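You operate a simulated robot arm through the tools that you are given. There is no shell and no other tool.

Carry out the task below with a simulated two-armed robot. There is one attempt and no reset: what you move stays moved.

Task
Clamp the cam plate and grease its middle with the green dauber.
Fine: take the grease from the pot, put the dauber back, shut the pot again and leave the plate clamped. Set down upright: green dauber. A coat counts when it lies all over at full strength: go over it till it gets no stronger.

Only the result counts: the job must be done as asked and must still hold three seconds after the hand-in. Knocking over, shifting, dropping, spilling or breaking anything else fails it.

Robot
Two 7-joint arms with two-finger parallel grippers on one trunk that stands fixed in place. Base frame: the origin is at the foot of the trunk, x ahead of it, y to its left, z up. Lengths are in mm, angles in degrees, forces in N, time in s.
The left shoulder is at [50, 177, 1154], the right one opposite. With the tool pointing down near the work surface each hand reaches from about 220 to 700 mm from the base axis, measured 20 degrees to its own side. Payload 3.43 kg a hand.
The TCP of each hand is the grasp point between the finger pads, 34 mm short of the fingertips. In the tool frame z runs along the fingers and y along their closing line. The gripper opens to 128 mm. The fingers are 24 mm wide and 12 mm thick; the gripper's body (48 by 130 mm) begins 96 mm behind the TCP.
Orientation is that of the tool frame in the base frame, as a unit quaternion [x, y, z, w]. With the fingers straight down and closing along the base's y, the tool's x points along the base's -x, its y along +y and its z along -z.

Tools
- The arms move only by the tool arm_command. It takes "left_motion", "right_motion" or both (then of equal length, played together; a hand with none holds still); each is a list of rows, each a list of 3 entries, a list of its own where there are three numbers: the shift along the tool's x, y, z in mm, then the turn, a rotation vector about the tool's x, y, z in degrees, then the closure, from 0 (fully open) to 1 (shut). In form: [[[x, y, z], [ax, ay, az], jaw], ...]. A call has 1 to 20 rows; each row shifts and turns the commanded pose from where the row before left it, along the tool's axes as they then stand. Rows are played at 5 a second. More than 50 mm and 8.6 degrees between two rows, or a gripper value outside its range, and nothing of the call is played. Where a pose cannot be reached the arm comes as near as it can. A force on the tool above 90 N (or 10 N above the force at the start of the call, whichever is more), or a blocked arm, ends the call early, and 0.2 s more pass. The fingers move at their own pace (about 108 mm/s each) and stop on an object; they squeeze with about 21 N. The grip force told is the motor's: it shows also when the fingers shut on nothing. Time passes only in rows, and 0.2 s behind the last, so rows that do not move let the fingers close. The reply holds the time, the measured pose of the TCP, the force on the tool along the base axes, the opening and the grip force, in the units named above and with some noise, with the torque about the TCP (base axes, N m) and any sound that the robot's microphone picked up.
- Cameras (640 x 400 px; columns grow to the right, rows downward): "scene" is now at [150.7, 43.6, 1323.4]; the picture's right is [0.48, -0.88, 0.00], its down [-0.43, -0.24, -0.87] and it looks along [0.76, 0.42, -0.49] (base axes); focal length 240 px, centre (320, 200). "left" rides on the left gripper at [76, 11, -160] in its tool frame; the picture's right is [-0.15, 0.99, 0.00], its down [-0.88, -0.13, -0.46] and it looks along [-0.45, -0.07, 0.89] (tool axes); focal length 234 px, centre (320, 200). "right" rides on the right gripper at [76, -11, -160] in its tool frame; the picture's right is [0.15, 0.99, 0.00], its down [-0.88, 0.13, -0.46] and it looks along [-0.45, 0.07, 0.89] (tool axes); focal length 234 px, centre (320, 200). There is no depth. A picture from a camera that has moved, and an enlarged one, comes with that camera's place and axes in the base frame and with its lens.
- capture(camera): a new picture of that camera. It takes no simulated time.
- lift_body(by): slides the trunk up (or, below 0, down) by that many mm; the arms and the scene camera ride with it, the base frame stays. It gives what a move gives, with no picture.
- pan_tilt(pan, tilt): turns the head with the scene camera to pan (to the left, within 80 degrees either way) and tilt (down, from -29 to 69), counted from straight ahead of the robot. It gives what a move gives.
- close_up(camera, box): a new picture of the part [left, top, right, bottom] of that camera's present view, enlarged. It takes no simulated time.
- hand_in(): hands the job in; it is judged then, once.

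Nothing tells you positions but the pictures and the camera data. Unless the task says otherwise, let go and move clear before handing in.

The tools are called after ">>>" as a command line: name --argument value ..., lists and objects as JSON in quotes. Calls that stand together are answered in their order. arm_command: Moves the arms, as the interface text tells. Its arguments: {"type":"object","properties":{"left_motion":{"type":"array","items":{"type":"array"}},"right_motion":{"type":"array","items":{"type":"array"}}},"required":[]} The other tools are called the same way: lift_body (by) slides the trunk up or down; pan_tilt (pan, tilt) turns the head that bears the scene camera; capture (camera) takes a picture; close_up (camera, box) takes an enlarged picture of a part of a camera's view; hand_in () hands the job in.

At the start:

```text
t: 0.0
left_position: [354.3, 433.6, 1143.0]
left_tool_rot: [-0.001, 1.0, -0.001, 0.0]
left_wrist_force: [0.0, -0.1, 0.0]
left_wrist_torque: [-0.01, 0.0, 0.01]
left_grip_width: 128.1
left_finger_force: 0.0
right_position: [300.7, 44.9, 1207.5]
right_tool_rot: [0.001, 1.0, 0.001, 0.0]
right_wrist_force: [0.0, -0.4, 0.1]
right_wrist_torque: [0.02, 0.02, -0.02]
right_grip_width: 128.4
right_finger_force: 0.0
trunk travel left (down, up): [-325.0, 76.0]
head pan, tilt: [28.9, 29.6]
```

scene: 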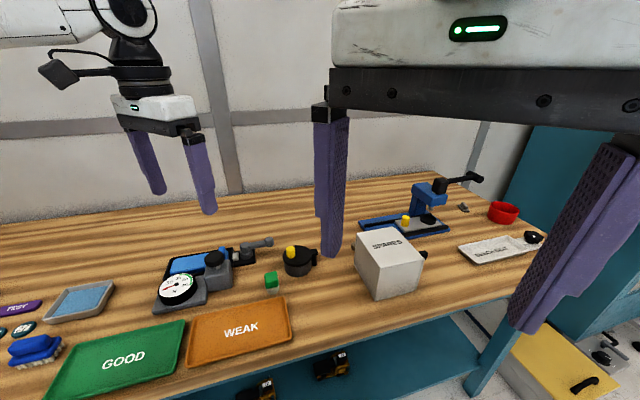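
right: 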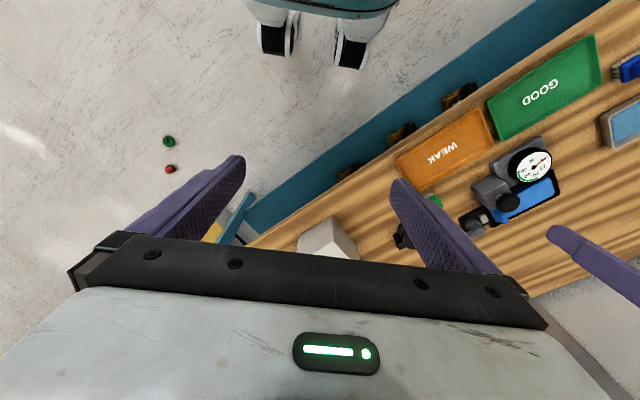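
left: 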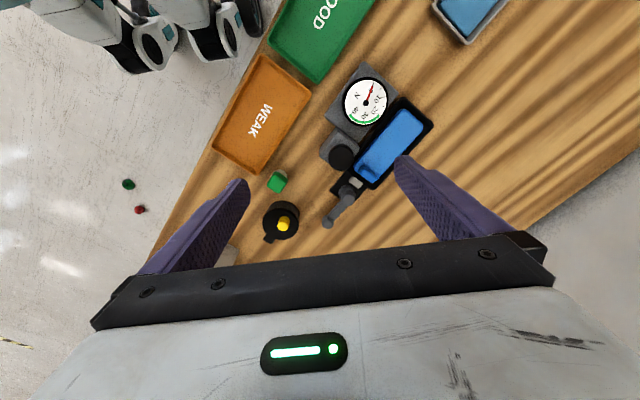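

I see a workbench with a gauge fixture, a blue toggle clamp stand, a dark pot with a yellow knob, trays and a "SPARES" box. I'll look closer before moving anything.

>>> close_up --camera "scene" --box '[340, 160, 560, 300]'

>>> close_up --camera "scene" --box '[130, 220, 340, 350]'

>>> close_up --camera "left" --box '[240, 50, 460, 250]'

>>> close_up --camera "scene" --box '[0, 270, 200, 400]'

```text
2.86 times, centred on (450, 230) of scene
camera zoom: at [150.7, 43.6, 1323.4], right [0.48, -0.88, 0.0], down [-0.43, -0.24, -0.87], along [0.76, 0.42, -0.49], focal length 685 px, centre (-51, 114)
```

zoom: 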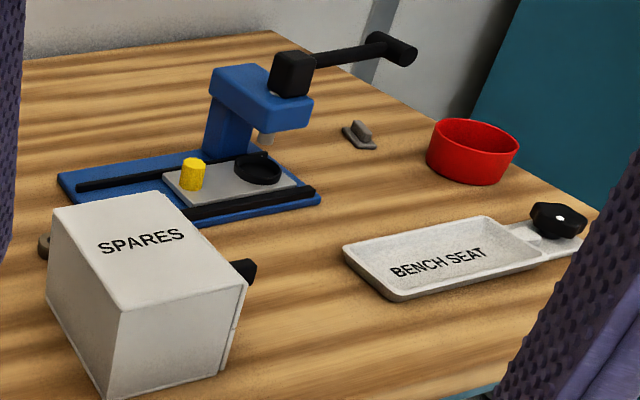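

```text
3.05 times, centred on (235, 285) of scene
camera zoom: at [150.7, 43.6, 1323.4], right [0.48, -0.88, 0.0], down [-0.43, -0.24, -0.87], along [0.76, 0.42, -0.49], focal length 731 px, centre (579, -59)
```

zoom: 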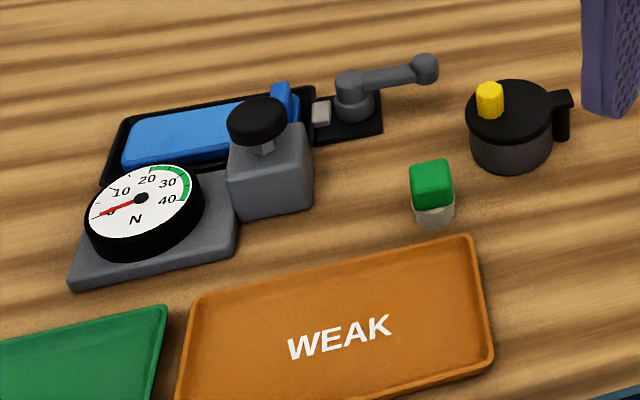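

```text
2.00 times, centred on (350, 150) of left
camera zoom: at [278.2, 445.4, 1302.8], right [0.15, 0.99, 0.0], down [0.88, -0.13, 0.46], along [0.45, -0.07, -0.89], focal length 468 px, centre (260, 300)
```

zoom: 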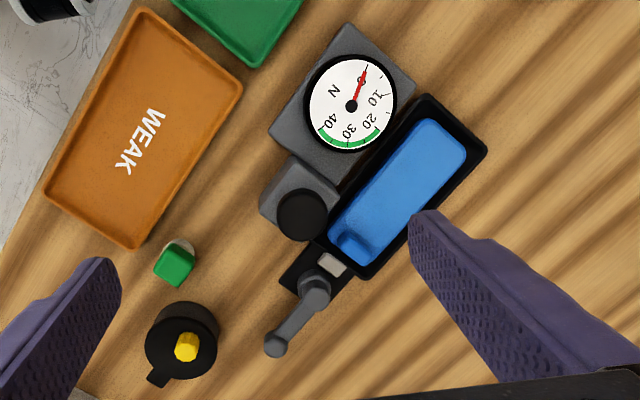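

```text
3.08 times, centred on (100, 335) of scene
camera zoom: at [150.7, 43.6, 1323.4], right [0.48, -0.88, 0.0], down [-0.43, -0.24, -0.87], along [0.76, 0.42, -0.49], focal length 738 px, centre (997, -215)
```

zoom: 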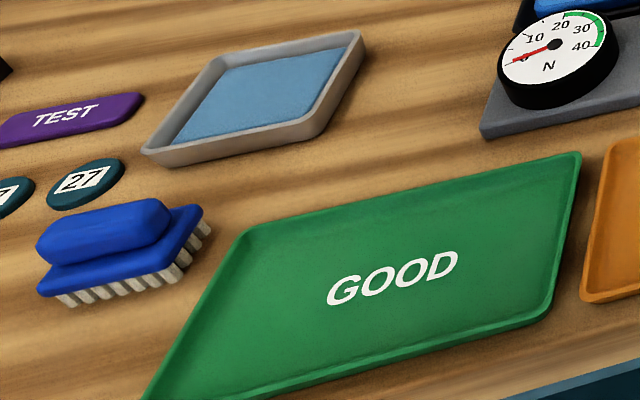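

Before moving I want to survey the rest of the bench with the head.

>>> pan_tilt --pan 60 --tilt 40

>>> capture --camera "scene"

>>> pan_tilt --pan 0 --tilt 40

>>> capture --camera "scene"

```text
t: 1.0
left_position: [354.9, 433.0, 1143.3]
left_tool_rot: [0.0, 1.0, -0.001, 0.0]
left_wrist_force: [0.4, -0.4, 0.4]
left_wrist_torque: [0.01, 0.02, -0.02]
left_grip_width: 128.0
left_finger_force: 0.2
right_position: [301.0, 44.6, 1206.3]
right_tool_rot: [0.0, 1.0, 0.001, 0.0]
right_wrist_force: [-0.1, -0.7, -1.1]
right_wrist_torque: [0.0, 0.02, -0.02]
right_grip_width: 128.2
right_finger_force: 0.1
trunk travel left (down, up): [-325.0, 76.0]
head pan, tilt: [60.0, 40.0]
```

```text
taken
camera scene: at [114.0, 73.4, 1307.4], right [0.87, -0.5, 0.0], down [-0.32, -0.56, -0.77], along [0.38, 0.66, -0.64], focal length 240 px, centre (320, 200)
```

scene: 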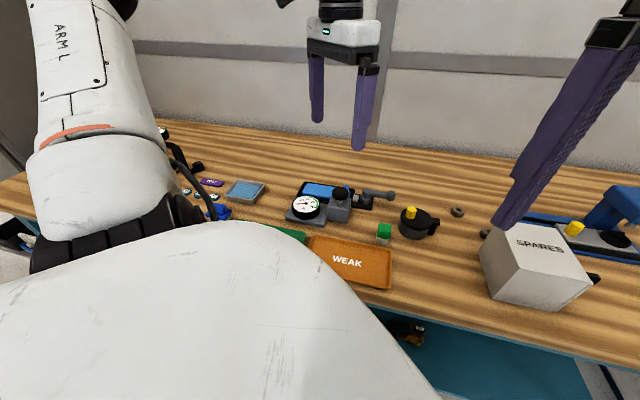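

```text
t: 2.3
left_position: [354.4, 433.0, 1143.5]
left_tool_rot: [-0.001, 1.0, 0.0, 0.0]
left_wrist_force: [0.5, -0.9, 0.6]
left_wrist_torque: [0.0, 0.03, -0.02]
left_grip_width: 128.1
left_finger_force: 0.1
right_position: [303.2, 44.2, 1208.3]
right_tool_rot: [-0.006, 1.0, 0.001, -0.001]
right_wrist_force: [17.2, -55.1, -6.3]
right_wrist_torque: [9.79, 2.37, 5.69]
right_grip_width: 127.9
right_finger_force: 0.0
trunk travel left (down, up): [-325.0, 76.0]
head pan, tilt: [0.0, 40.0]
```

```text
taken
camera scene: at [143.8, 44.8, 1307.8], right [0.53, -0.85, 0.0], down [-0.54, -0.34, -0.77], along [0.65, 0.41, -0.64], focal length 240 px, centre (320, 200)
```

scene: 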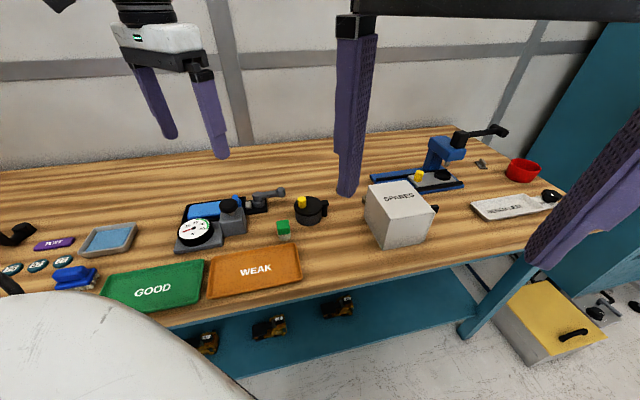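

The head seems to bump against the right arm (force on right wrist), so I'll turn it back and move the right arm clear.

>>> pan_tilt --pan 45 --tilt 40

>>> capture --camera "scene"

```text
t: 3.4
left_position: [354.6, 432.8, 1142.3]
left_tool_rot: [0.0, 1.0, -0.001, 0.0]
left_wrist_force: [-0.4, -0.1, 0.5]
left_wrist_torque: [-0.01, -0.02, -0.02]
left_grip_width: 128.1
left_finger_force: 0.1
right_position: [301.2, 46.1, 1206.8]
right_tool_rot: [0.0, 1.0, 0.001, 0.002]
right_wrist_force: [0.9, 0.3, 0.8]
right_wrist_torque: [0.0, -0.01, 0.02]
right_grip_width: 128.0
right_finger_force: 0.0
trunk travel left (down, up): [-325.0, 76.0]
head pan, tilt: [45.0, 40.0]
```

```text
taken
camera scene: at [131.5, 60.0, 1307.3], right [0.71, -0.71, 0.0], down [-0.45, -0.45, -0.77], along [0.54, 0.54, -0.64], focal length 240 px, centre (320, 200)
```

scene: 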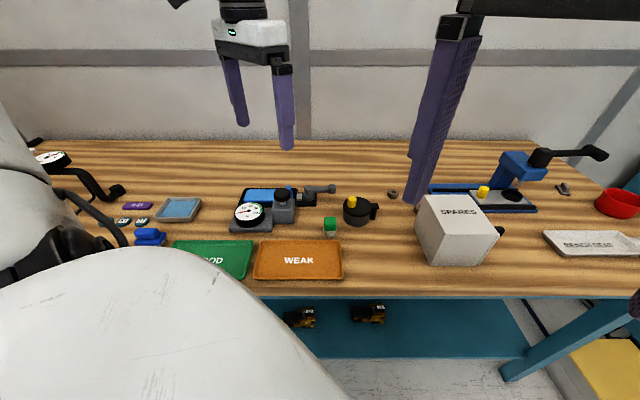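

The right arm hangs in front of the camera; I shift it to the right, away from the head and the view.

>>> arm_command --right_motion '[[[0, -30, 0], [0, 0, 0], 0], [[0, -30, 0], [0, 0, 0], 0], [[0, -30, 0], [0, 0, 0], 0], [[0, -30, 0], [0, 0, 0], 0], [[0, -30, 0], [0, 0, 0], 0], [[0, -30, 0], [0, 0, 0], 0], [[0, -30, 0], [0, 0, 0], 0], [[0, -30, 0], [0, 0, 0], 0]]'

>>> pan_tilt --pan 25 --tilt 40

>>> capture --camera "scene"

>>> capture --camera "right"

```text
t: 5.2
left_position: [354.6, 432.7, 1143.6]
left_tool_rot: [-0.001, 1.0, -0.001, 0.0]
left_wrist_force: [0.6, 0.5, 0.4]
left_wrist_torque: [0.01, 0.01, 0.03]
left_grip_width: 127.9
left_finger_force: 0.0
right_position: [300.8, -195.7, 1206.4]
right_tool_rot: [-0.001, 1.0, 0.001, 0.0]
right_wrist_force: [0.5, -0.6, 0.0]
right_wrist_torque: [-0.01, -0.05, 0.02]
right_grip_width: 127.8
right_finger_force: 0.1
trunk travel left (down, up): [-325.0, 76.0]
head pan, tilt: [45.0, 40.0]
```

```text
t: 6.0
left_position: [354.8, 432.2, 1143.4]
left_tool_rot: [-0.001, 1.0, -0.001, -0.001]
left_wrist_force: [0.1, 0.0, -0.7]
left_wrist_torque: [0.01, -0.01, 0.0]
left_grip_width: 128.2
left_finger_force: 0.0
right_position: [301.1, -195.6, 1205.2]
right_tool_rot: [0.0, 1.0, 0.001, 0.0]
right_wrist_force: [-0.3, -0.1, -0.7]
right_wrist_torque: [0.02, 0.0, 0.0]
right_grip_width: 128.1
right_finger_force: 0.2
trunk travel left (down, up): [-325.0, 76.0]
head pan, tilt: [25.0, 40.0]
```

```text
taken
camera scene: at [148.4, 35.8, 1307.4], right [0.42, -0.91, 0.0], down [-0.58, -0.27, -0.77], along [0.69, 0.32, -0.64], focal length 240 px, centre (320, 200)
```

scene: 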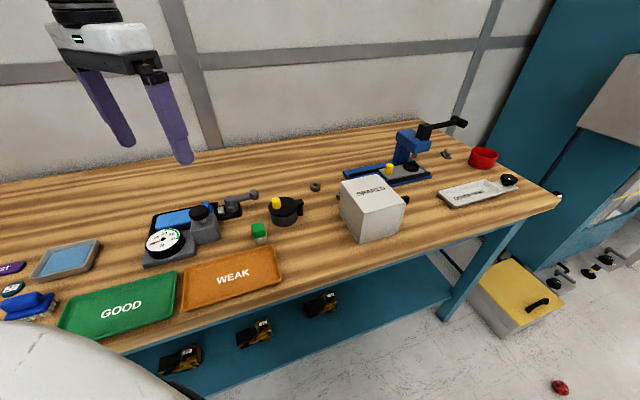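

```text
taken
camera right: at [224.3, -206.0, 1367.1], right [-0.15, 0.99, 0.0], down [0.88, 0.13, 0.46], along [0.45, 0.07, -0.89], focal length 234 px, centre (320, 200)
```

right: 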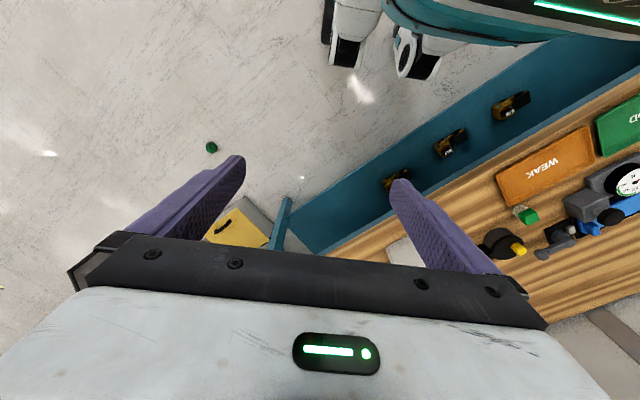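

Now the view is clear. I'll zoom on the clamp, the pot, the dauber and the gauge fixture.

>>> close_up --camera "scene" --box '[330, 105, 490, 205]'

>>> close_up --camera "scene" --box '[130, 170, 330, 290]'

>>> close_up --camera "scene" --box '[235, 180, 315, 250]'

>>> close_up --camera "scene" --box '[420, 130, 540, 220]'

```text
4.00 times, centred on (410, 155) of scene
camera zoom: at [148.4, 35.8, 1307.4], right [0.42, -0.91, 0.0], down [-0.58, -0.27, -0.77], along [0.69, 0.32, -0.64], focal length 959 px, centre (-40, 380)
```

zoom: 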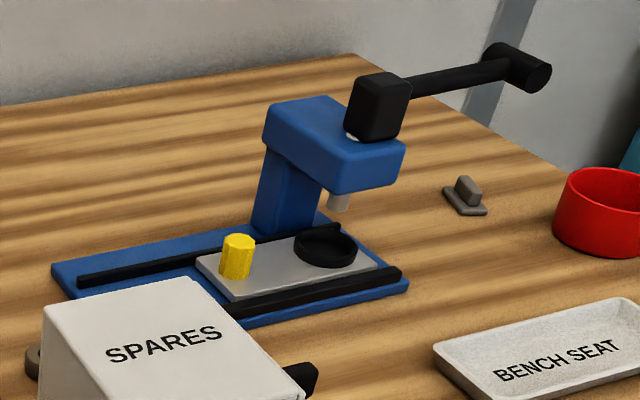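

```text
3.20 times, centred on (230, 230) of scene
camera zoom: at [148.4, 35.8, 1307.4], right [0.42, -0.91, 0.0], down [-0.58, -0.27, -0.77], along [0.69, 0.32, -0.64], focal length 767 px, centre (608, 104)
```

zoom: 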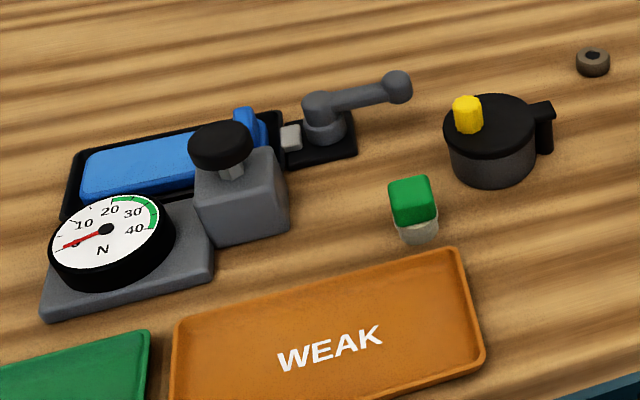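

```text
5.71 times, centred on (275, 215) of scene
camera zoom: at [148.4, 35.8, 1307.4], right [0.42, -0.91, 0.0], down [-0.58, -0.27, -0.77], along [0.69, 0.32, -0.64], focal length 1370 px, centre (577, 114)
```

zoom: 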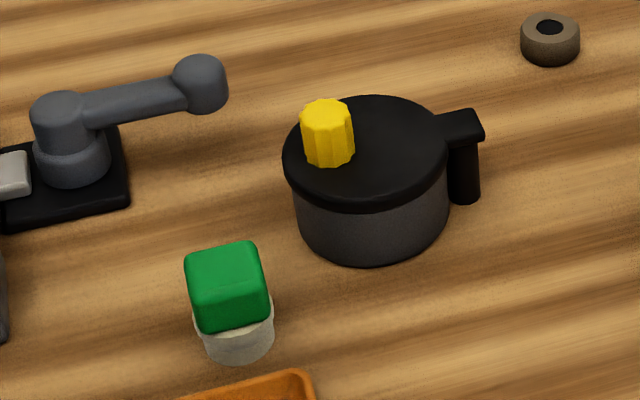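

```text
4.44 times, centred on (480, 175) of scene
camera zoom: at [148.4, 35.8, 1307.4], right [0.42, -0.91, 0.0], down [-0.58, -0.27, -0.77], along [0.69, 0.32, -0.64], focal length 1066 px, centre (-391, 311)
```

zoom: 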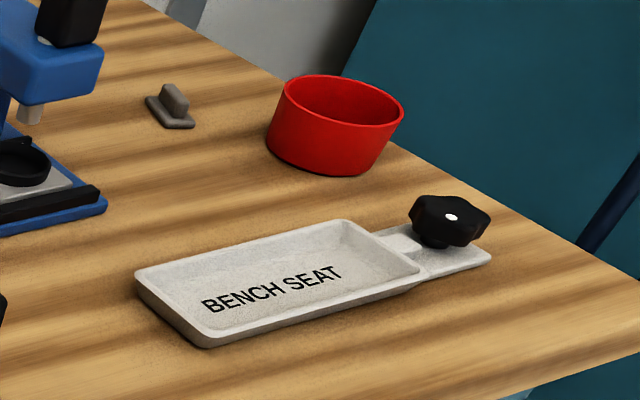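

I still don't know for certain which fixture is the cam plate, so I'll inspect the left end of the bench too.

>>> pan_tilt --pan 50 --tilt 25

>>> capture --camera "scene"

>>> close_up --camera "scene" --box '[0, 200, 240, 350]'

```text
t: 6.9
left_position: [354.5, 432.8, 1143.5]
left_tool_rot: [0.0, 1.0, -0.001, 0.0]
left_wrist_force: [-0.6, 0.2, 0.6]
left_wrist_torque: [-0.01, 0.01, 0.01]
left_grip_width: 128.2
left_finger_force: 0.2
right_position: [301.3, -194.6, 1206.7]
right_tool_rot: [0.0, 1.0, 0.001, 0.0]
right_wrist_force: [0.9, 0.2, 0.4]
right_wrist_torque: [0.0, 0.02, 0.0]
right_grip_width: 128.0
right_finger_force: 0.0
trunk travel left (down, up): [-325.0, 76.0]
head pan, tilt: [50.0, 25.0]
```

```text
taken
camera scene: at [130.7, 70.4, 1330.6], right [0.77, -0.64, 0.0], down [-0.27, -0.32, -0.91], along [0.58, 0.69, -0.42], focal length 240 px, centre (320, 200)
```

scene: 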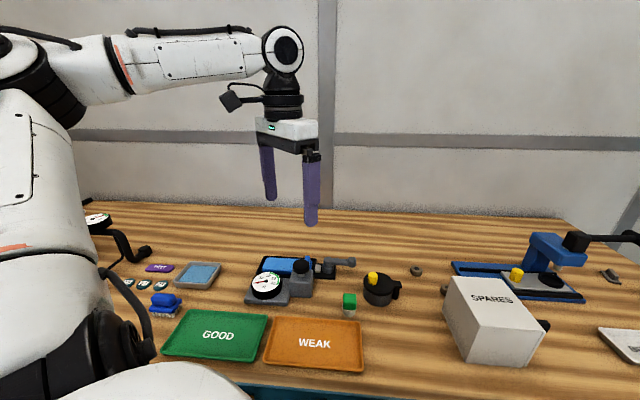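

```text
2.67 times, centred on (120, 275) of scene
camera zoom: at [130.7, 70.4, 1330.6], right [0.77, -0.64, 0.0], down [-0.27, -0.32, -0.91], along [0.58, 0.69, -0.42], focal length 640 px, centre (853, 0)
```

zoom: 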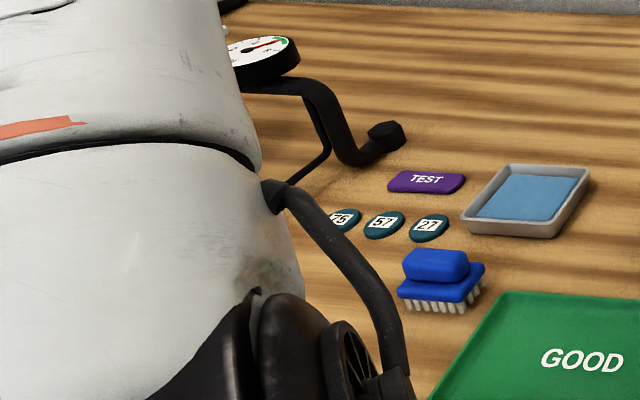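

Most of the other fixtures (press, bench seat) lie about 850 mm away, out of reach, so I take the blue plate in the black nest with the grey cam lever as the cam plate, near [400, 565, 870]. I'll bring the left camera nearer to study it.

>>> arm_command --left_motion '[[[6, 29, 26], [0, 0, 0], 0], [[6, 29, 26], [0, 0, 0], 0], [[6, 29, 26], [0, 0, 0], 0], [[6, 29, 26], [0, 0, 0], 0], [[6, 29, 26], [0, 0, 0], 0]]'

>>> capture --camera "left"

>>> capture --camera "scene"

```text
t: 8.1
left_position: [325.2, 580.7, 1014.0]
left_tool_rot: [0.0, 1.0, -0.001, 0.0]
left_wrist_force: [0.1, -0.3, 0.1]
left_wrist_torque: [0.03, 0.0, 0.0]
left_grip_width: 128.0
left_finger_force: 0.1
right_position: [300.9, -193.3, 1207.4]
right_tool_rot: [0.0, 1.0, 0.0, 0.0]
right_wrist_force: [0.1, 0.9, 0.1]
right_wrist_torque: [-0.01, 0.01, -0.02]
right_grip_width: 128.0
right_finger_force: 0.1
trunk travel left (down, up): [-325.0, 76.0]
head pan, tilt: [50.0, 25.0]
```

```text
taken
camera left: at [249.2, 593.5, 1173.7], right [0.15, 0.99, 0.0], down [0.88, -0.13, 0.46], along [0.45, -0.07, -0.89], focal length 234 px, centre (320, 200)
```

left: 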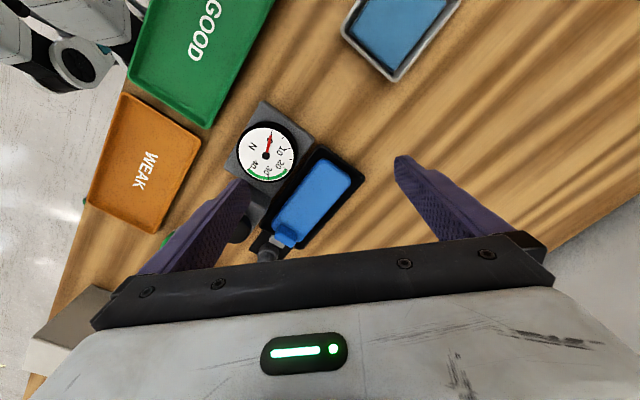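

```text
taken
camera scene: at [130.7, 70.9, 1330.6], right [0.77, -0.64, 0.0], down [-0.27, -0.32, -0.91], along [0.58, 0.69, -0.42], focal length 240 px, centre (320, 200)
```

scene: 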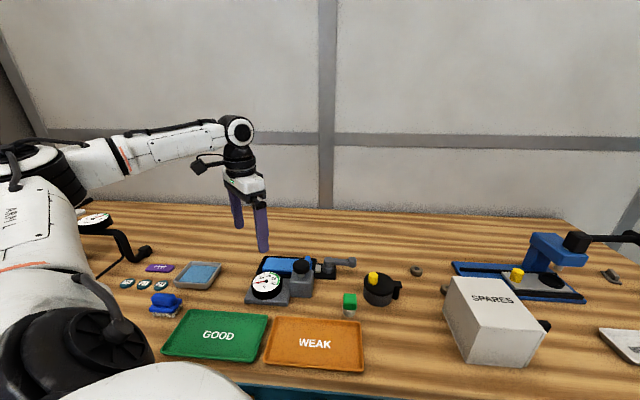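

The fixture is in view; zooming.

>>> close_up --camera "left" --box '[220, 90, 380, 270]'

>>> close_up --camera "scene" --box '[230, 240, 410, 330]'

>>> close_up --camera "scene" --box '[430, 220, 640, 360]'

```text
2.22 times, centred on (300, 180) of left
camera zoom: at [249.2, 593.5, 1173.7], right [0.15, 0.99, 0.0], down [0.88, -0.13, 0.46], along [0.45, -0.07, -0.89], focal length 520 px, centre (364, 244)
```

zoom: 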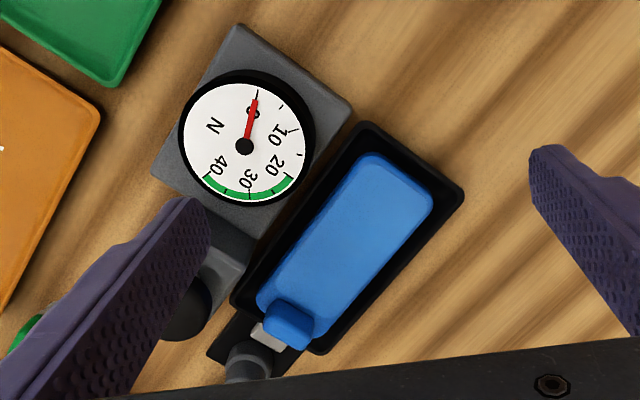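

```text
3.56 times, centred on (320, 285) of scene
camera zoom: at [130.7, 70.9, 1330.6], right [0.77, -0.64, 0.0], down [-0.27, -0.32, -0.91], along [0.58, 0.69, -0.42], focal length 853 px, centre (320, -102)
```

zoom: 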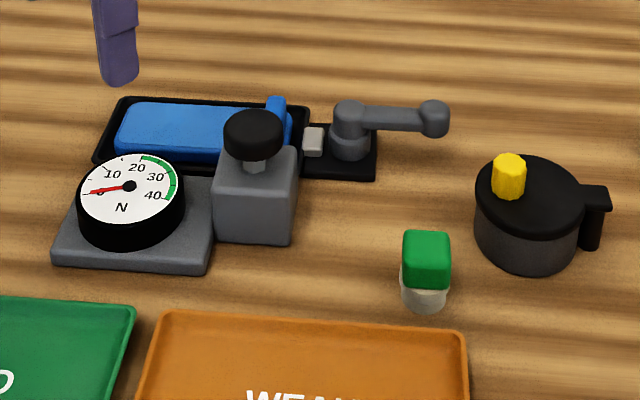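

```text
2.86 times, centred on (535, 290) of scene
camera zoom: at [130.7, 70.9, 1330.6], right [0.77, -0.64, 0.0], down [-0.27, -0.32, -0.91], along [0.58, 0.69, -0.42], focal length 685 px, centre (-294, -57)
```

zoom: 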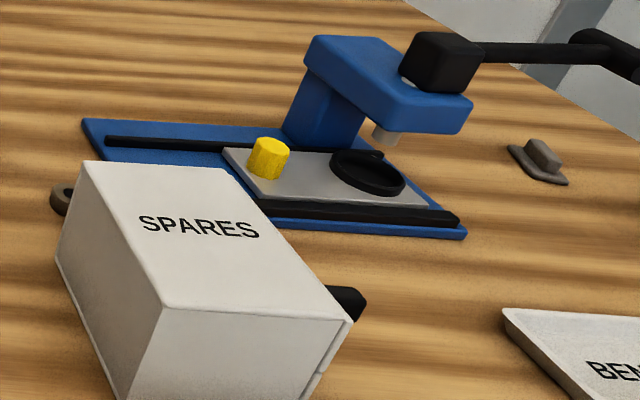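

I'll shift the left hand over the lever area at a safe height (fingertips ~965) to see the lever, pot and dauber from above.

>>> arm_command --left_motion '[[[-18, -24, 2], [0, 0, 0], 0], [[-18, -24, 2], [0, 0, 0], 0], [[-18, -24, 2], [0, 0, 0], 0], [[-18, -24, 2], [0, 0, 0], 0], [[-18, -24, 2], [0, 0, 0], 0]]'

>>> capture --camera "left"

>>> close_up --camera "left" --box '[180, 80, 440, 260]'

```text
t: 9.3
left_position: [413.4, 459.5, 1003.1]
left_tool_rot: [-0.001, 1.0, 0.0, 0.0]
left_wrist_force: [0.4, -0.1, -0.1]
left_wrist_torque: [0.06, 0.05, -0.03]
left_grip_width: 127.9
left_finger_force: 0.1
right_position: [301.8, -195.0, 1207.2]
right_tool_rot: [0.001, 1.0, 0.001, 0.0]
right_wrist_force: [-0.2, -0.5, 0.6]
right_wrist_torque: [-0.02, -0.03, 0.03]
right_grip_width: 128.0
right_finger_force: 0.1
trunk travel left (down, up): [-325.0, 76.0]
head pan, tilt: [50.0, 25.0]
```

```text
taken
camera left: at [337.0, 471.5, 1161.8], right [0.14, 0.99, 0.0], down [0.88, -0.13, 0.46], along [0.45, -0.07, -0.89], focal length 234 px, centre (320, 200)
```

left: 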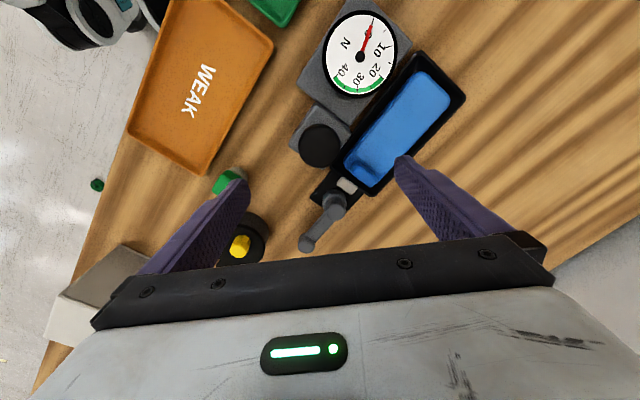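

```text
2.22 times, centred on (310, 170) of left
camera zoom: at [337.0, 471.5, 1161.8], right [0.14, 0.99, 0.0], down [0.88, -0.13, 0.46], along [0.45, -0.07, -0.89], focal length 520 px, centre (342, 267)
```

zoom: 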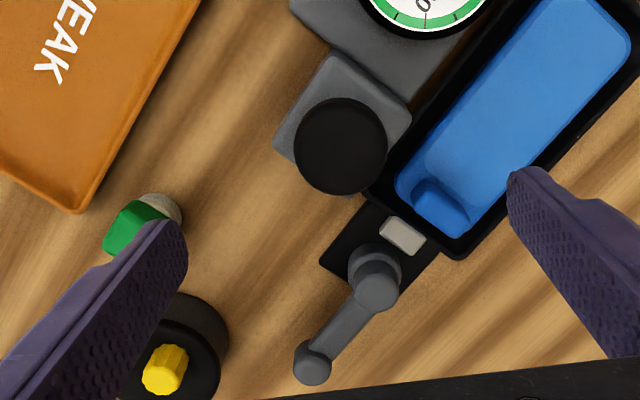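

The clamp is a cam lever (hub ≈ [483, 455], ball ≈ [538, 420]) that pushes a light-grey jaw toward the blue plate. Next I look at the pot and dauber closely with the left camera.

>>> arm_command --left_motion '[[[-9, -26, 2], [0, 0, 0], 0], [[-9, -26, 2], [0, 0, 0], 0], [[-9, -26, 2], [0, 0, 0], 0], [[-9, -26, 2], [0, 0, 0], 0], [[-9, -26, 2], [0, 0, 0], 0]]'

>>> capture --camera "left"

>>> close_up --camera "left" --box '[200, 60, 440, 240]'

```text
t: 10.5
left_position: [460.5, 325.4, 994.6]
left_tool_rot: [-0.001, 1.0, -0.001, -0.001]
left_wrist_force: [-0.4, 1.0, 0.9]
left_wrist_torque: [-0.02, 0.02, -0.02]
left_grip_width: 128.0
left_finger_force: 0.0
right_position: [300.7, -194.7, 1208.0]
right_tool_rot: [0.0, 1.0, 0.0, 0.0]
right_wrist_force: [0.5, 0.6, -0.6]
right_wrist_torque: [-0.03, 0.0, -0.01]
right_grip_width: 127.8
right_finger_force: 0.1
trunk travel left (down, up): [-325.0, 76.0]
head pan, tilt: [50.0, 25.0]
```

```text
taken
camera left: at [384.1, 339.6, 1153.2], right [0.14, 0.99, 0.0], down [0.88, -0.13, 0.46], along [0.45, -0.07, -0.89], focal length 234 px, centre (320, 200)
```

left: 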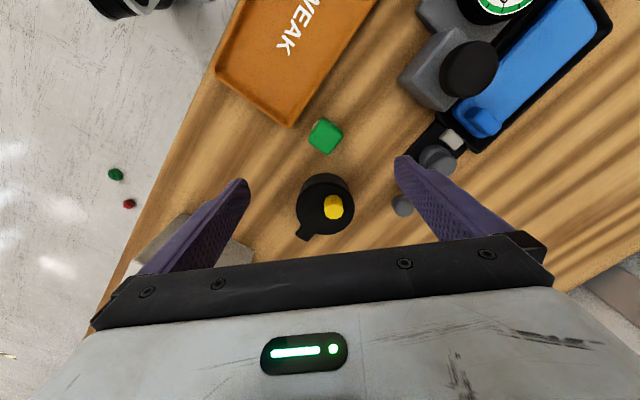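

```text
2.22 times, centred on (320, 150) of left
camera zoom: at [384.1, 339.6, 1153.2], right [0.14, 0.99, 0.0], down [0.88, -0.13, 0.46], along [0.45, -0.07, -0.89], focal length 520 px, centre (320, 311)
```

zoom: 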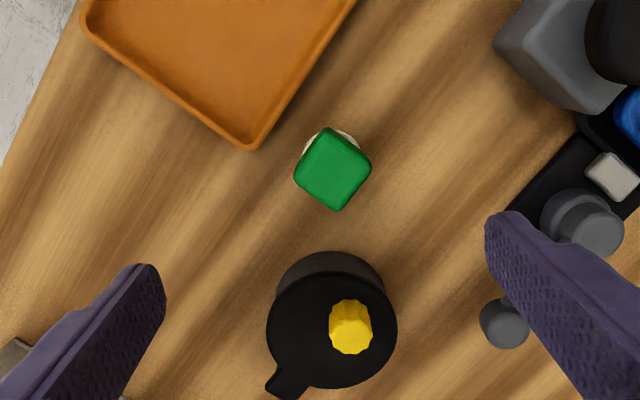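

The pot's lid has a tab and a post on one side and a fluted yellow knob on the other. I'll tilt the left hand to see the pot and dauber from the side and learn how the lid works.

>>> arm_command --left_motion '[[[0, 0, 0], [0, -7.5, 0], 0], [[0, 0, 0], [0, -7.5, 0], 0], [[0, 0, 0], [0, -7.5, 0], 0], [[0, 0, 0], [0, -7.5, 0], 0], [[0, 0, 0], [0, -7.5, 0], 0]]'

>>> capture --camera "left"

```text
t: 11.7
left_position: [459.5, 327.9, 994.1]
left_tool_rot: [-0.001, 0.946, 0.0, 0.324]
left_wrist_force: [-0.3, 0.3, -0.2]
left_wrist_torque: [0.0, -0.01, -0.01]
left_grip_width: 127.9
left_finger_force: 0.1
right_position: [301.2, -194.2, 1207.1]
right_tool_rot: [0.001, 1.0, 0.0, 0.001]
right_wrist_force: [0.5, 0.1, 0.2]
right_wrist_torque: [-0.01, -0.02, -0.01]
right_grip_width: 128.1
right_finger_force: 0.0
trunk travel left (down, up): [-325.0, 76.0]
head pan, tilt: [50.0, 25.0]
```

```text
taken
camera left: at [301.5, 340.0, 1073.7], right [0.12, 0.99, 0.09], down [0.42, -0.13, 0.9], along [0.9, -0.07, -0.43], focal length 234 px, centre (320, 200)
```

left: 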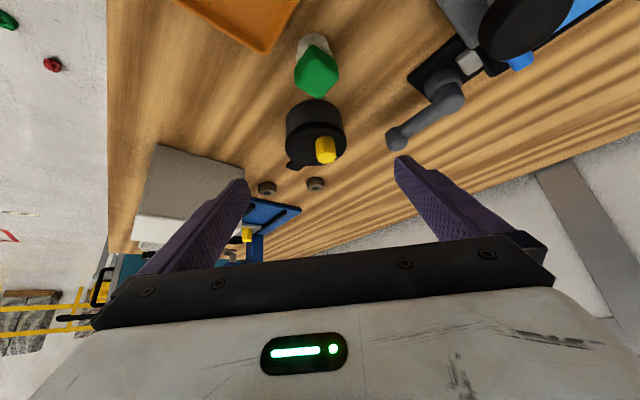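

>>> close_up --camera "left" --box '[250, 20, 400, 200]'

>>> close_up --camera "left" --box '[370, 0, 570, 160]'

>>> close_up --camera "scene" --box '[330, 255, 430, 325]'

```text
2.22 times, centred on (325, 110) of left
camera zoom: at [301.5, 340.0, 1073.7], right [0.12, 0.99, 0.09], down [0.42, -0.13, 0.9], along [0.9, -0.07, -0.43], focal length 520 px, centre (309, 400)
```

zoom: 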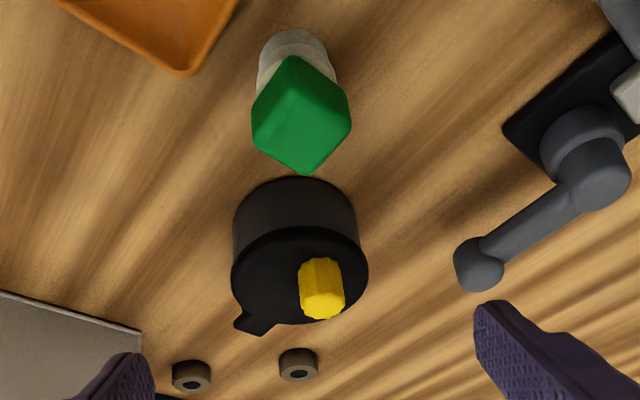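

```text
2.50 times, centred on (470, 80) of left
camera zoom: at [301.5, 340.0, 1073.7], right [0.12, 0.99, 0.09], down [0.42, -0.13, 0.9], along [0.9, -0.07, -0.43], focal length 585 px, centre (-55, 500)
```

zoom: 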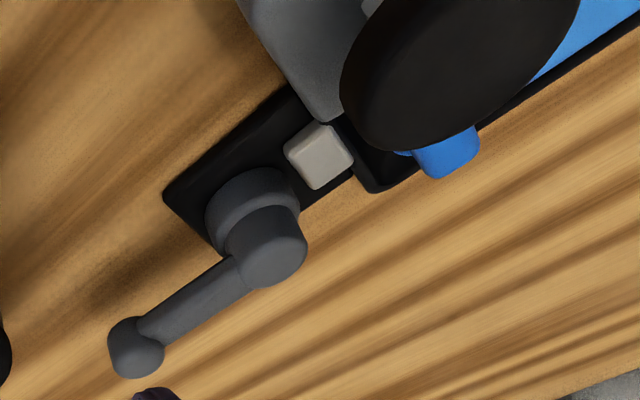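

```text
5.71 times, centred on (380, 290) of scene
camera zoom: at [130.4, 70.4, 1330.7], right [0.77, -0.64, 0.0], down [-0.27, -0.32, -0.91], along [0.58, 0.69, -0.42], focal length 1370 px, centre (-23, -314)
```

zoom: 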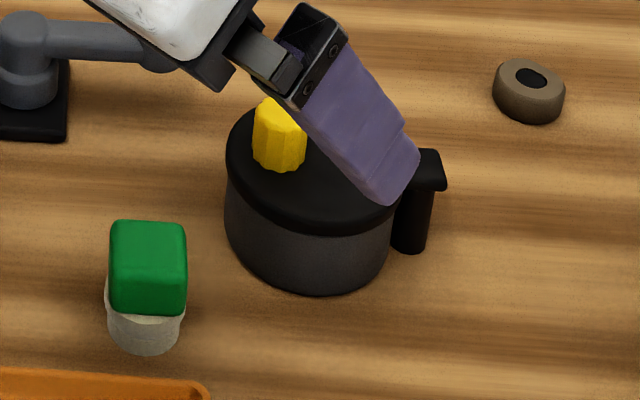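

From two left-camera views I place: dauber top [442, 338, 879], lid centre [533, 325, 886], knob top [525, 335, 912], lever ball [540, 424, 889], hub [487, 465]. I'll right the hand, go above the lever ball and align the closing line with the lever's tangent.

>>> arm_command --left_motion '[[[0, 0, 0], [0, 7.5, 0], 0.2], [[0, 0, 0], [0, 7.5, 0], 0.4], [[0, 0, 0], [0, 7.5, 0], 0.5], [[0, 0, 0], [0, 7.5, 0], 0.5], [[0, 0, 0], [0, 7.5, 0], 0.5], [[-20, 24, -2], [0, 0, 0], 0.5], [[-20, 24, -2], [0, 0, 0], 0.5], [[-20, 24, -2], [0, 0, 0], 0.5], [[-20, 24, -2], [0, 0, 0], 0.5], [[0, 0, 0], [0, 0, 7.6], 0.5], [[0, 0, 0], [0, 0, 7.6], 0.5], [[0, 0, 0], [0, 0, 7.6], 0.5], [[0, 0, 0], [0, 0, 7.6], 0.5], [[0, 0, 0], [0, 0, 7.6], 0.5], [[0, 0, 0], [0, 0, 0], 0.5]]'

>>> capture --camera "left"

>>> capture --camera "scene"

```text
t: 14.9
left_position: [539.6, 423.4, 1001.6]
left_tool_rot: [0.325, 0.946, -0.002, 0.0]
left_wrist_force: [-0.9, 0.2, 0.0]
left_wrist_torque: [0.01, 0.0, -0.04]
left_grip_width: 64.0
left_finger_force: 0.0
right_position: [300.3, -193.9, 1206.8]
right_tool_rot: [0.0, 1.0, 0.0, 0.0]
right_wrist_force: [0.0, -0.7, 0.1]
right_wrist_torque: [0.0, 0.0, 0.04]
right_grip_width: 128.0
right_finger_force: 0.0
trunk travel left (down, up): [-325.0, 76.0]
head pan, tilt: [50.0, 25.0]
```

```text
taken
camera left: at [485.8, 480.8, 1161.1], right [0.72, 0.69, 0.0], down [0.61, -0.64, 0.46], along [0.31, -0.33, -0.89], focal length 234 px, centre (320, 200)
```

left: 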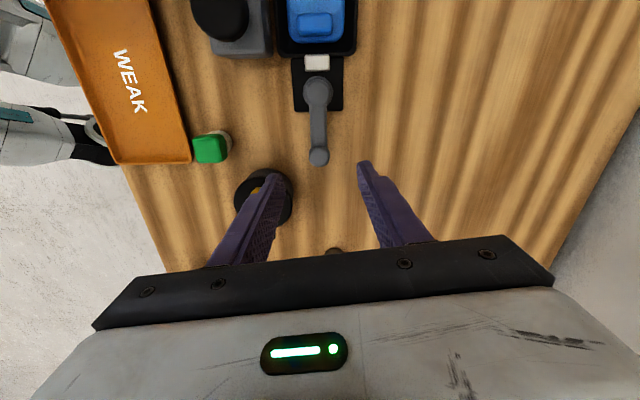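

```text
taken
camera scene: at [130.6, 70.4, 1330.7], right [0.77, -0.64, 0.0], down [-0.27, -0.32, -0.91], along [0.58, 0.69, -0.42], focal length 240 px, centre (320, 200)
```

scene: 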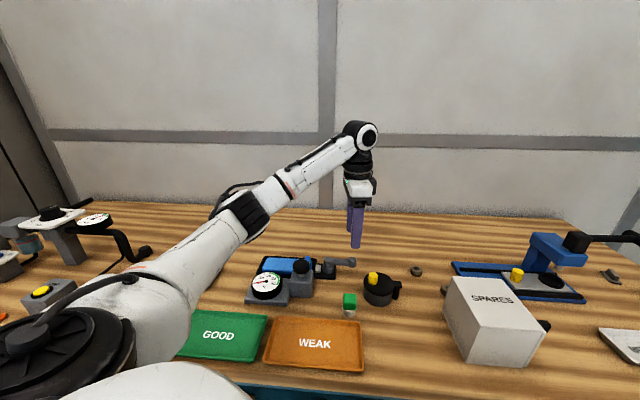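

>>> close_up --camera "left" --box '[180, 0, 400, 180]'

>>> close_up --camera "scene" --box '[0, 180, 200, 320]'

```text
2.22 times, centred on (290, 90) of left
camera zoom: at [485.8, 480.8, 1161.1], right [0.72, 0.69, 0.0], down [0.61, -0.64, 0.46], along [0.31, -0.33, -0.89], focal length 520 px, centre (387, 444)
```

zoom: 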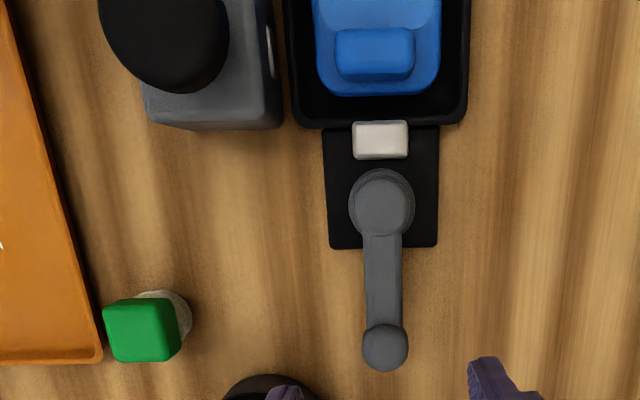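

```text
2.86 times, centred on (100, 250) of scene
camera zoom: at [130.6, 70.4, 1330.7], right [0.77, -0.64, 0.0], down [-0.27, -0.32, -0.91], along [0.58, 0.69, -0.42], focal length 685 px, centre (949, 57)
```

zoom: 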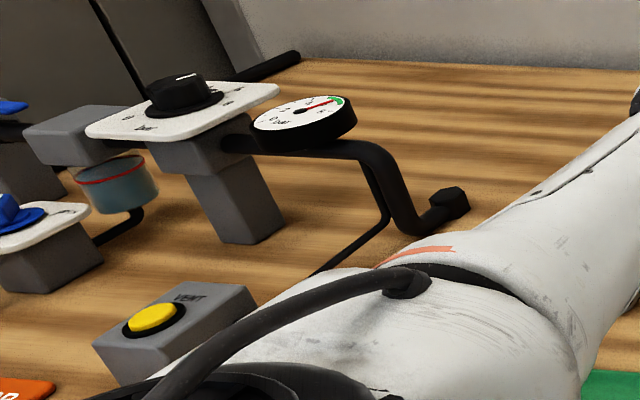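

The lever lies exactly along the fixture axis, hub ≈ [491, 471], ball ≈ [540, 423]. I lower the open fingers around the ball.

>>> arm_command --left_motion '[[[0, 0, 0], [0, 0, 7], 0.5], [[0, 0, 27], [0, 0, 0], 0.5], [[0, 0, 27], [0, 0, 0], 0.5], [[0, 0, 27], [0, 0, 0], 0.5], [[0, 0, 25], [0, 0, 0], 0.5]]'

>>> capture --camera "left"

>>> close_up --camera "scene" --box '[290, 220, 430, 320]'

```text
t: 16.1
left_position: [539.1, 422.7, 894.7]
left_tool_rot: [0.383, 0.924, 0.0, 0.001]
left_wrist_force: [0.3, 0.2, 0.3]
left_wrist_torque: [-0.01, -0.01, 0.0]
left_grip_width: 63.7
left_finger_force: 0.0
right_position: [300.9, -195.6, 1205.8]
right_tool_rot: [0.0, 1.0, 0.002, 0.0]
right_wrist_force: [-0.1, 0.6, 0.6]
right_wrist_torque: [-0.01, -0.02, 0.04]
right_grip_width: 127.8
right_finger_force: 0.1
trunk travel left (down, up): [-325.0, 76.0]
head pan, tilt: [50.0, 25.0]
```

```text
taken
camera left: at [492.6, 486.1, 1053.9], right [0.8, 0.6, 0.0], down [0.53, -0.71, 0.46], along [0.27, -0.37, -0.89], focal length 234 px, centre (320, 200)
```

left: 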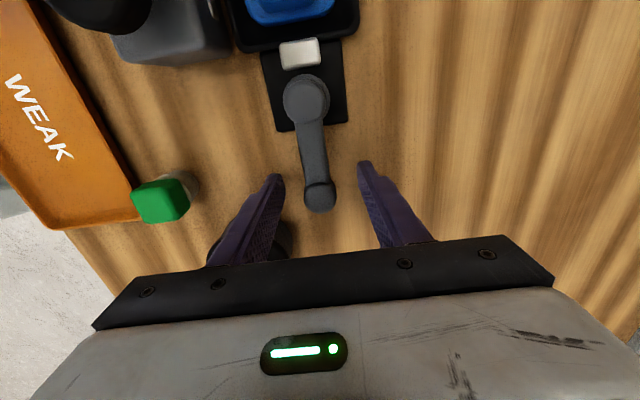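

```text
4.00 times, centred on (360, 270) of scene
camera zoom: at [130.8, 70.5, 1330.7], right [0.77, -0.64, 0.0], down [-0.27, -0.32, -0.91], along [0.58, 0.69, -0.42], focal length 959 px, centre (160, -80)
```

zoom: 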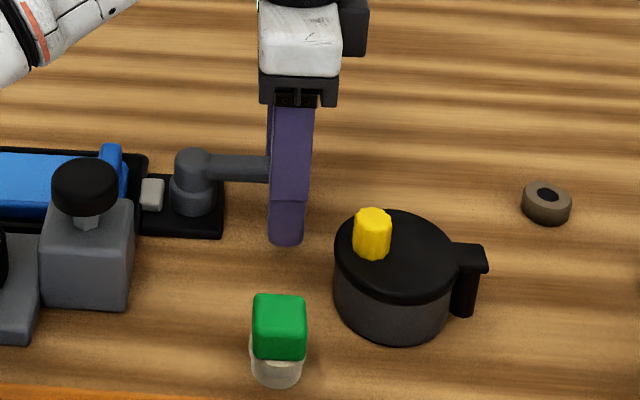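

The ball sits between the fingers. I lower slightly and close on it.

>>> arm_command --left_motion '[[[0, 0, 5], [0, 0, 0], 0.6], [[0, 0, 0], [0, 0, 0], 0.8], [[0, 0, 0], [0, 0, 0], 0.9], [[0, 0, 0], [0, 0, 0], 0.9]]'

>>> capture --camera "left"

```text
t: 17.1
left_position: [540.7, 422.4, 890.4]
left_tool_rot: [0.382, 0.924, -0.001, 0.001]
left_wrist_force: [-2.3, -0.2, -0.4]
left_wrist_torque: [0.07, -0.18, -0.09]
left_grip_width: 19.1
left_finger_force: 44.9
right_position: [300.8, -194.7, 1207.5]
right_tool_rot: [0.0, 1.0, 0.001, 0.0]
right_wrist_force: [0.4, 0.8, -0.2]
right_wrist_torque: [0.0, -0.01, 0.02]
right_grip_width: 128.0
right_finger_force: 0.2
trunk travel left (down, up): [-325.0, 76.0]
head pan, tilt: [50.0, 25.0]
```

```text
taken
camera left: at [492.8, 485.7, 1049.8], right [0.8, 0.6, 0.0], down [0.53, -0.71, 0.46], along [0.27, -0.37, -0.89], focal length 234 px, centre (320, 200)
```

left: 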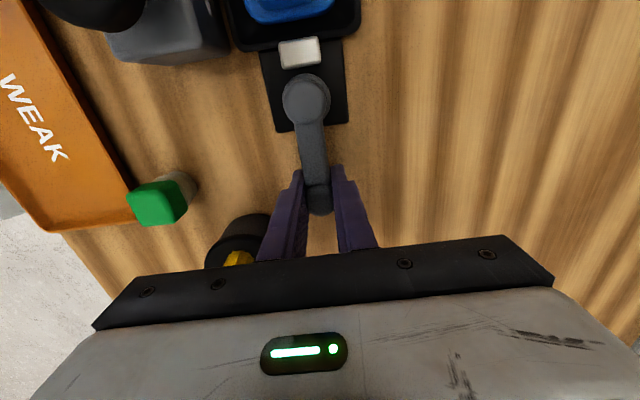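

Gripped on 19 mm. I try a small counter-clockwise turn about the hub and read the force.

>>> arm_command --left_motion '[[[0.1, 3.6, 0], [0, 0, -3], 0.9], [[0.1, 3.6, 0], [0, 0, -3], 0.9], [[0, 0, 0], [0, 0, 0], 0.9]]'

>>> capture --camera "left"

```text
t: 17.9
left_position: [538.7, 422.7, 890.6]
left_tool_rot: [0.336, 0.942, -0.007, -0.005]
left_wrist_force: [-36.6, -28.4, -9.5]
left_wrist_torque: [0.49, -0.7, -1.12]
left_grip_width: 20.8
left_finger_force: 45.0
right_position: [298.5, -196.6, 1207.1]
right_tool_rot: [0.0, 1.0, 0.002, 0.002]
right_wrist_force: [-0.1, 0.4, 0.5]
right_wrist_torque: [0.02, 0.01, 0.0]
right_grip_width: 128.2
right_finger_force: 0.0
trunk travel left (down, up): [-325.0, 76.0]
head pan, tilt: [50.0, 25.0]
```

```text
taken
camera left: at [489.3, 482.7, 1050.0], right [0.74, 0.67, -0.02], down [0.6, -0.65, 0.45], along [0.29, -0.35, -0.89], focal length 234 px, centre (320, 200)
```

left: 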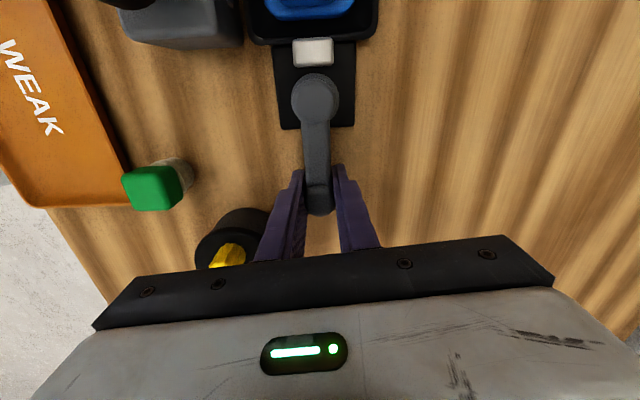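

Counter-clockwise is blocked (46 N, no motion), so I ease back and try clockwise.

>>> arm_command --left_motion '[[[0.1, -3.6, 0], [0, 0, 3], 0.9], [[0.1, -3.6, 0], [0, 0, 3], 0.9], [[0, 0, 0], [0, 0, 0], 0.9]]'

>>> arm_command --left_motion '[[[0.1, -3.6, 0], [0, 0, 3], 0.9], [[0.1, -3.6, 0], [0, 0, 3], 0.9], [[0, 0, 0], [0, 0, 0], 0.9]]'

>>> capture --camera "left"

```text
t: 18.7
left_position: [539.1, 422.2, 890.7]
left_tool_rot: [0.382, 0.924, -0.002, 0.001]
left_wrist_force: [-12.0, -16.8, -11.9]
left_wrist_torque: [0.49, 0.31, 0.18]
left_grip_width: 19.0
left_finger_force: 45.1
right_position: [301.9, -194.9, 1206.7]
right_tool_rot: [0.0, 1.0, 0.001, 0.001]
right_wrist_force: [-0.5, 0.4, -1.2]
right_wrist_torque: [-0.03, -0.01, 0.01]
right_grip_width: 127.9
right_finger_force: 0.0
trunk travel left (down, up): [-325.0, 76.0]
head pan, tilt: [50.0, 25.0]
```

```text
t: 19.5
left_position: [535.6, 418.1, 891.3]
left_tool_rot: [0.43, 0.903, 0.0, 0.002]
left_wrist_force: [-1.5, -11.1, -6.0]
left_wrist_torque: [-0.14, -0.09, 0.58]
left_grip_width: 18.9
left_finger_force: 44.4
right_position: [301.5, -194.4, 1206.8]
right_tool_rot: [0.0, 1.0, 0.001, 0.0]
right_wrist_force: [-0.2, 0.0, 0.2]
right_wrist_torque: [-0.02, 0.0, 0.0]
right_grip_width: 128.0
right_finger_force: 0.0
trunk travel left (down, up): [-325.0, 76.0]
head pan, tilt: [50.0, 25.0]
```

```text
taken
camera left: at [494.6, 485.5, 1049.9], right [0.86, 0.51, 0.0], down [0.45, -0.77, 0.46], along [0.23, -0.39, -0.89], focal length 234 px, centre (320, 200)
```

left: 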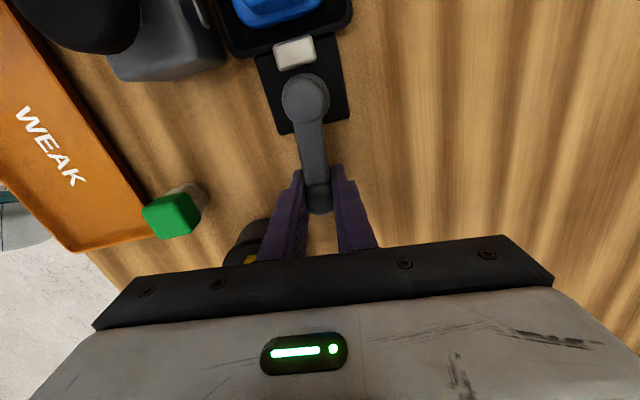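

Clockwise moves freely. I continue the arc clockwise.

>>> arm_command --left_motion '[[[0.26, -5.97, 0], [0, 0, 5], 0.9], [[0.26, -5.97, 0], [0, 0, 5], 0.9], [[0.26, -5.97, 0], [0, 0, 5], 0.9], [[0.26, -5.97, 0], [0, 0, 5], 0.9], [[0.26, -5.97, 0], [0, 0, 5], 0.9], [[0.26, -5.97, 0], [0, 0, 5], 0.9], [[0, 0, 0], [0, 0, 0], 0.9]]'

>>> capture --camera "left"

>>> close_up --camera "scene" --box '[230, 220, 410, 330]'

```text
t: 21.1
left_position: [502.9, 403.3, 890.2]
left_tool_rot: [0.65, 0.76, 0.001, 0.002]
left_wrist_force: [10.1, -3.0, 2.0]
left_wrist_torque: [-0.88, -0.06, -0.67]
left_grip_width: 19.0
left_finger_force: 45.1
right_position: [302.0, -195.3, 1206.7]
right_tool_rot: [0.0, 1.0, 0.0, 0.0]
right_wrist_force: [-0.1, -0.3, 0.2]
right_wrist_torque: [0.02, 0.03, -0.01]
right_grip_width: 128.1
right_finger_force: 0.0
trunk travel left (down, up): [-325.0, 76.0]
head pan, tilt: [50.0, 25.0]
```

```text
taken
camera left: at [501.7, 482.2, 1050.0], right [1.0, 0.01, 0.0], down [0.01, -0.89, 0.46], along [0.01, -0.46, -0.89], focal length 234 px, centre (320, 200)
```

left: 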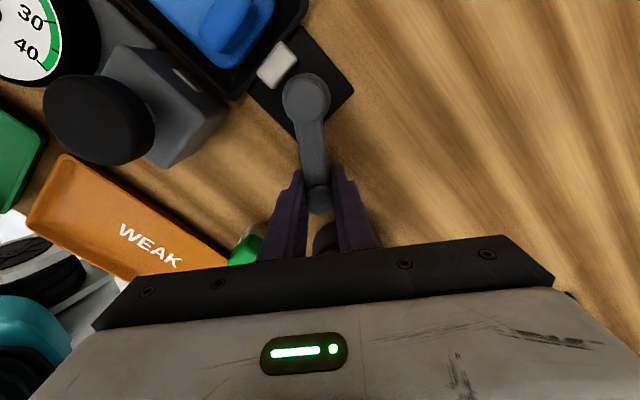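

```text
3.56 times, centred on (320, 275) of scene
camera zoom: at [131.6, 70.1, 1330.6], right [0.77, -0.64, 0.0], down [-0.27, -0.32, -0.91], along [0.58, 0.69, -0.42], focal length 853 px, centre (320, -67)
```

zoom: 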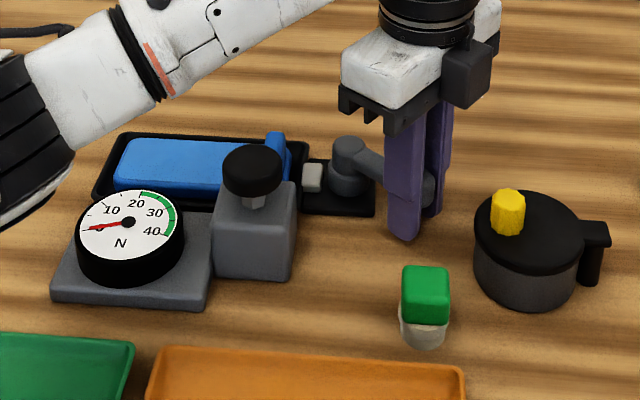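

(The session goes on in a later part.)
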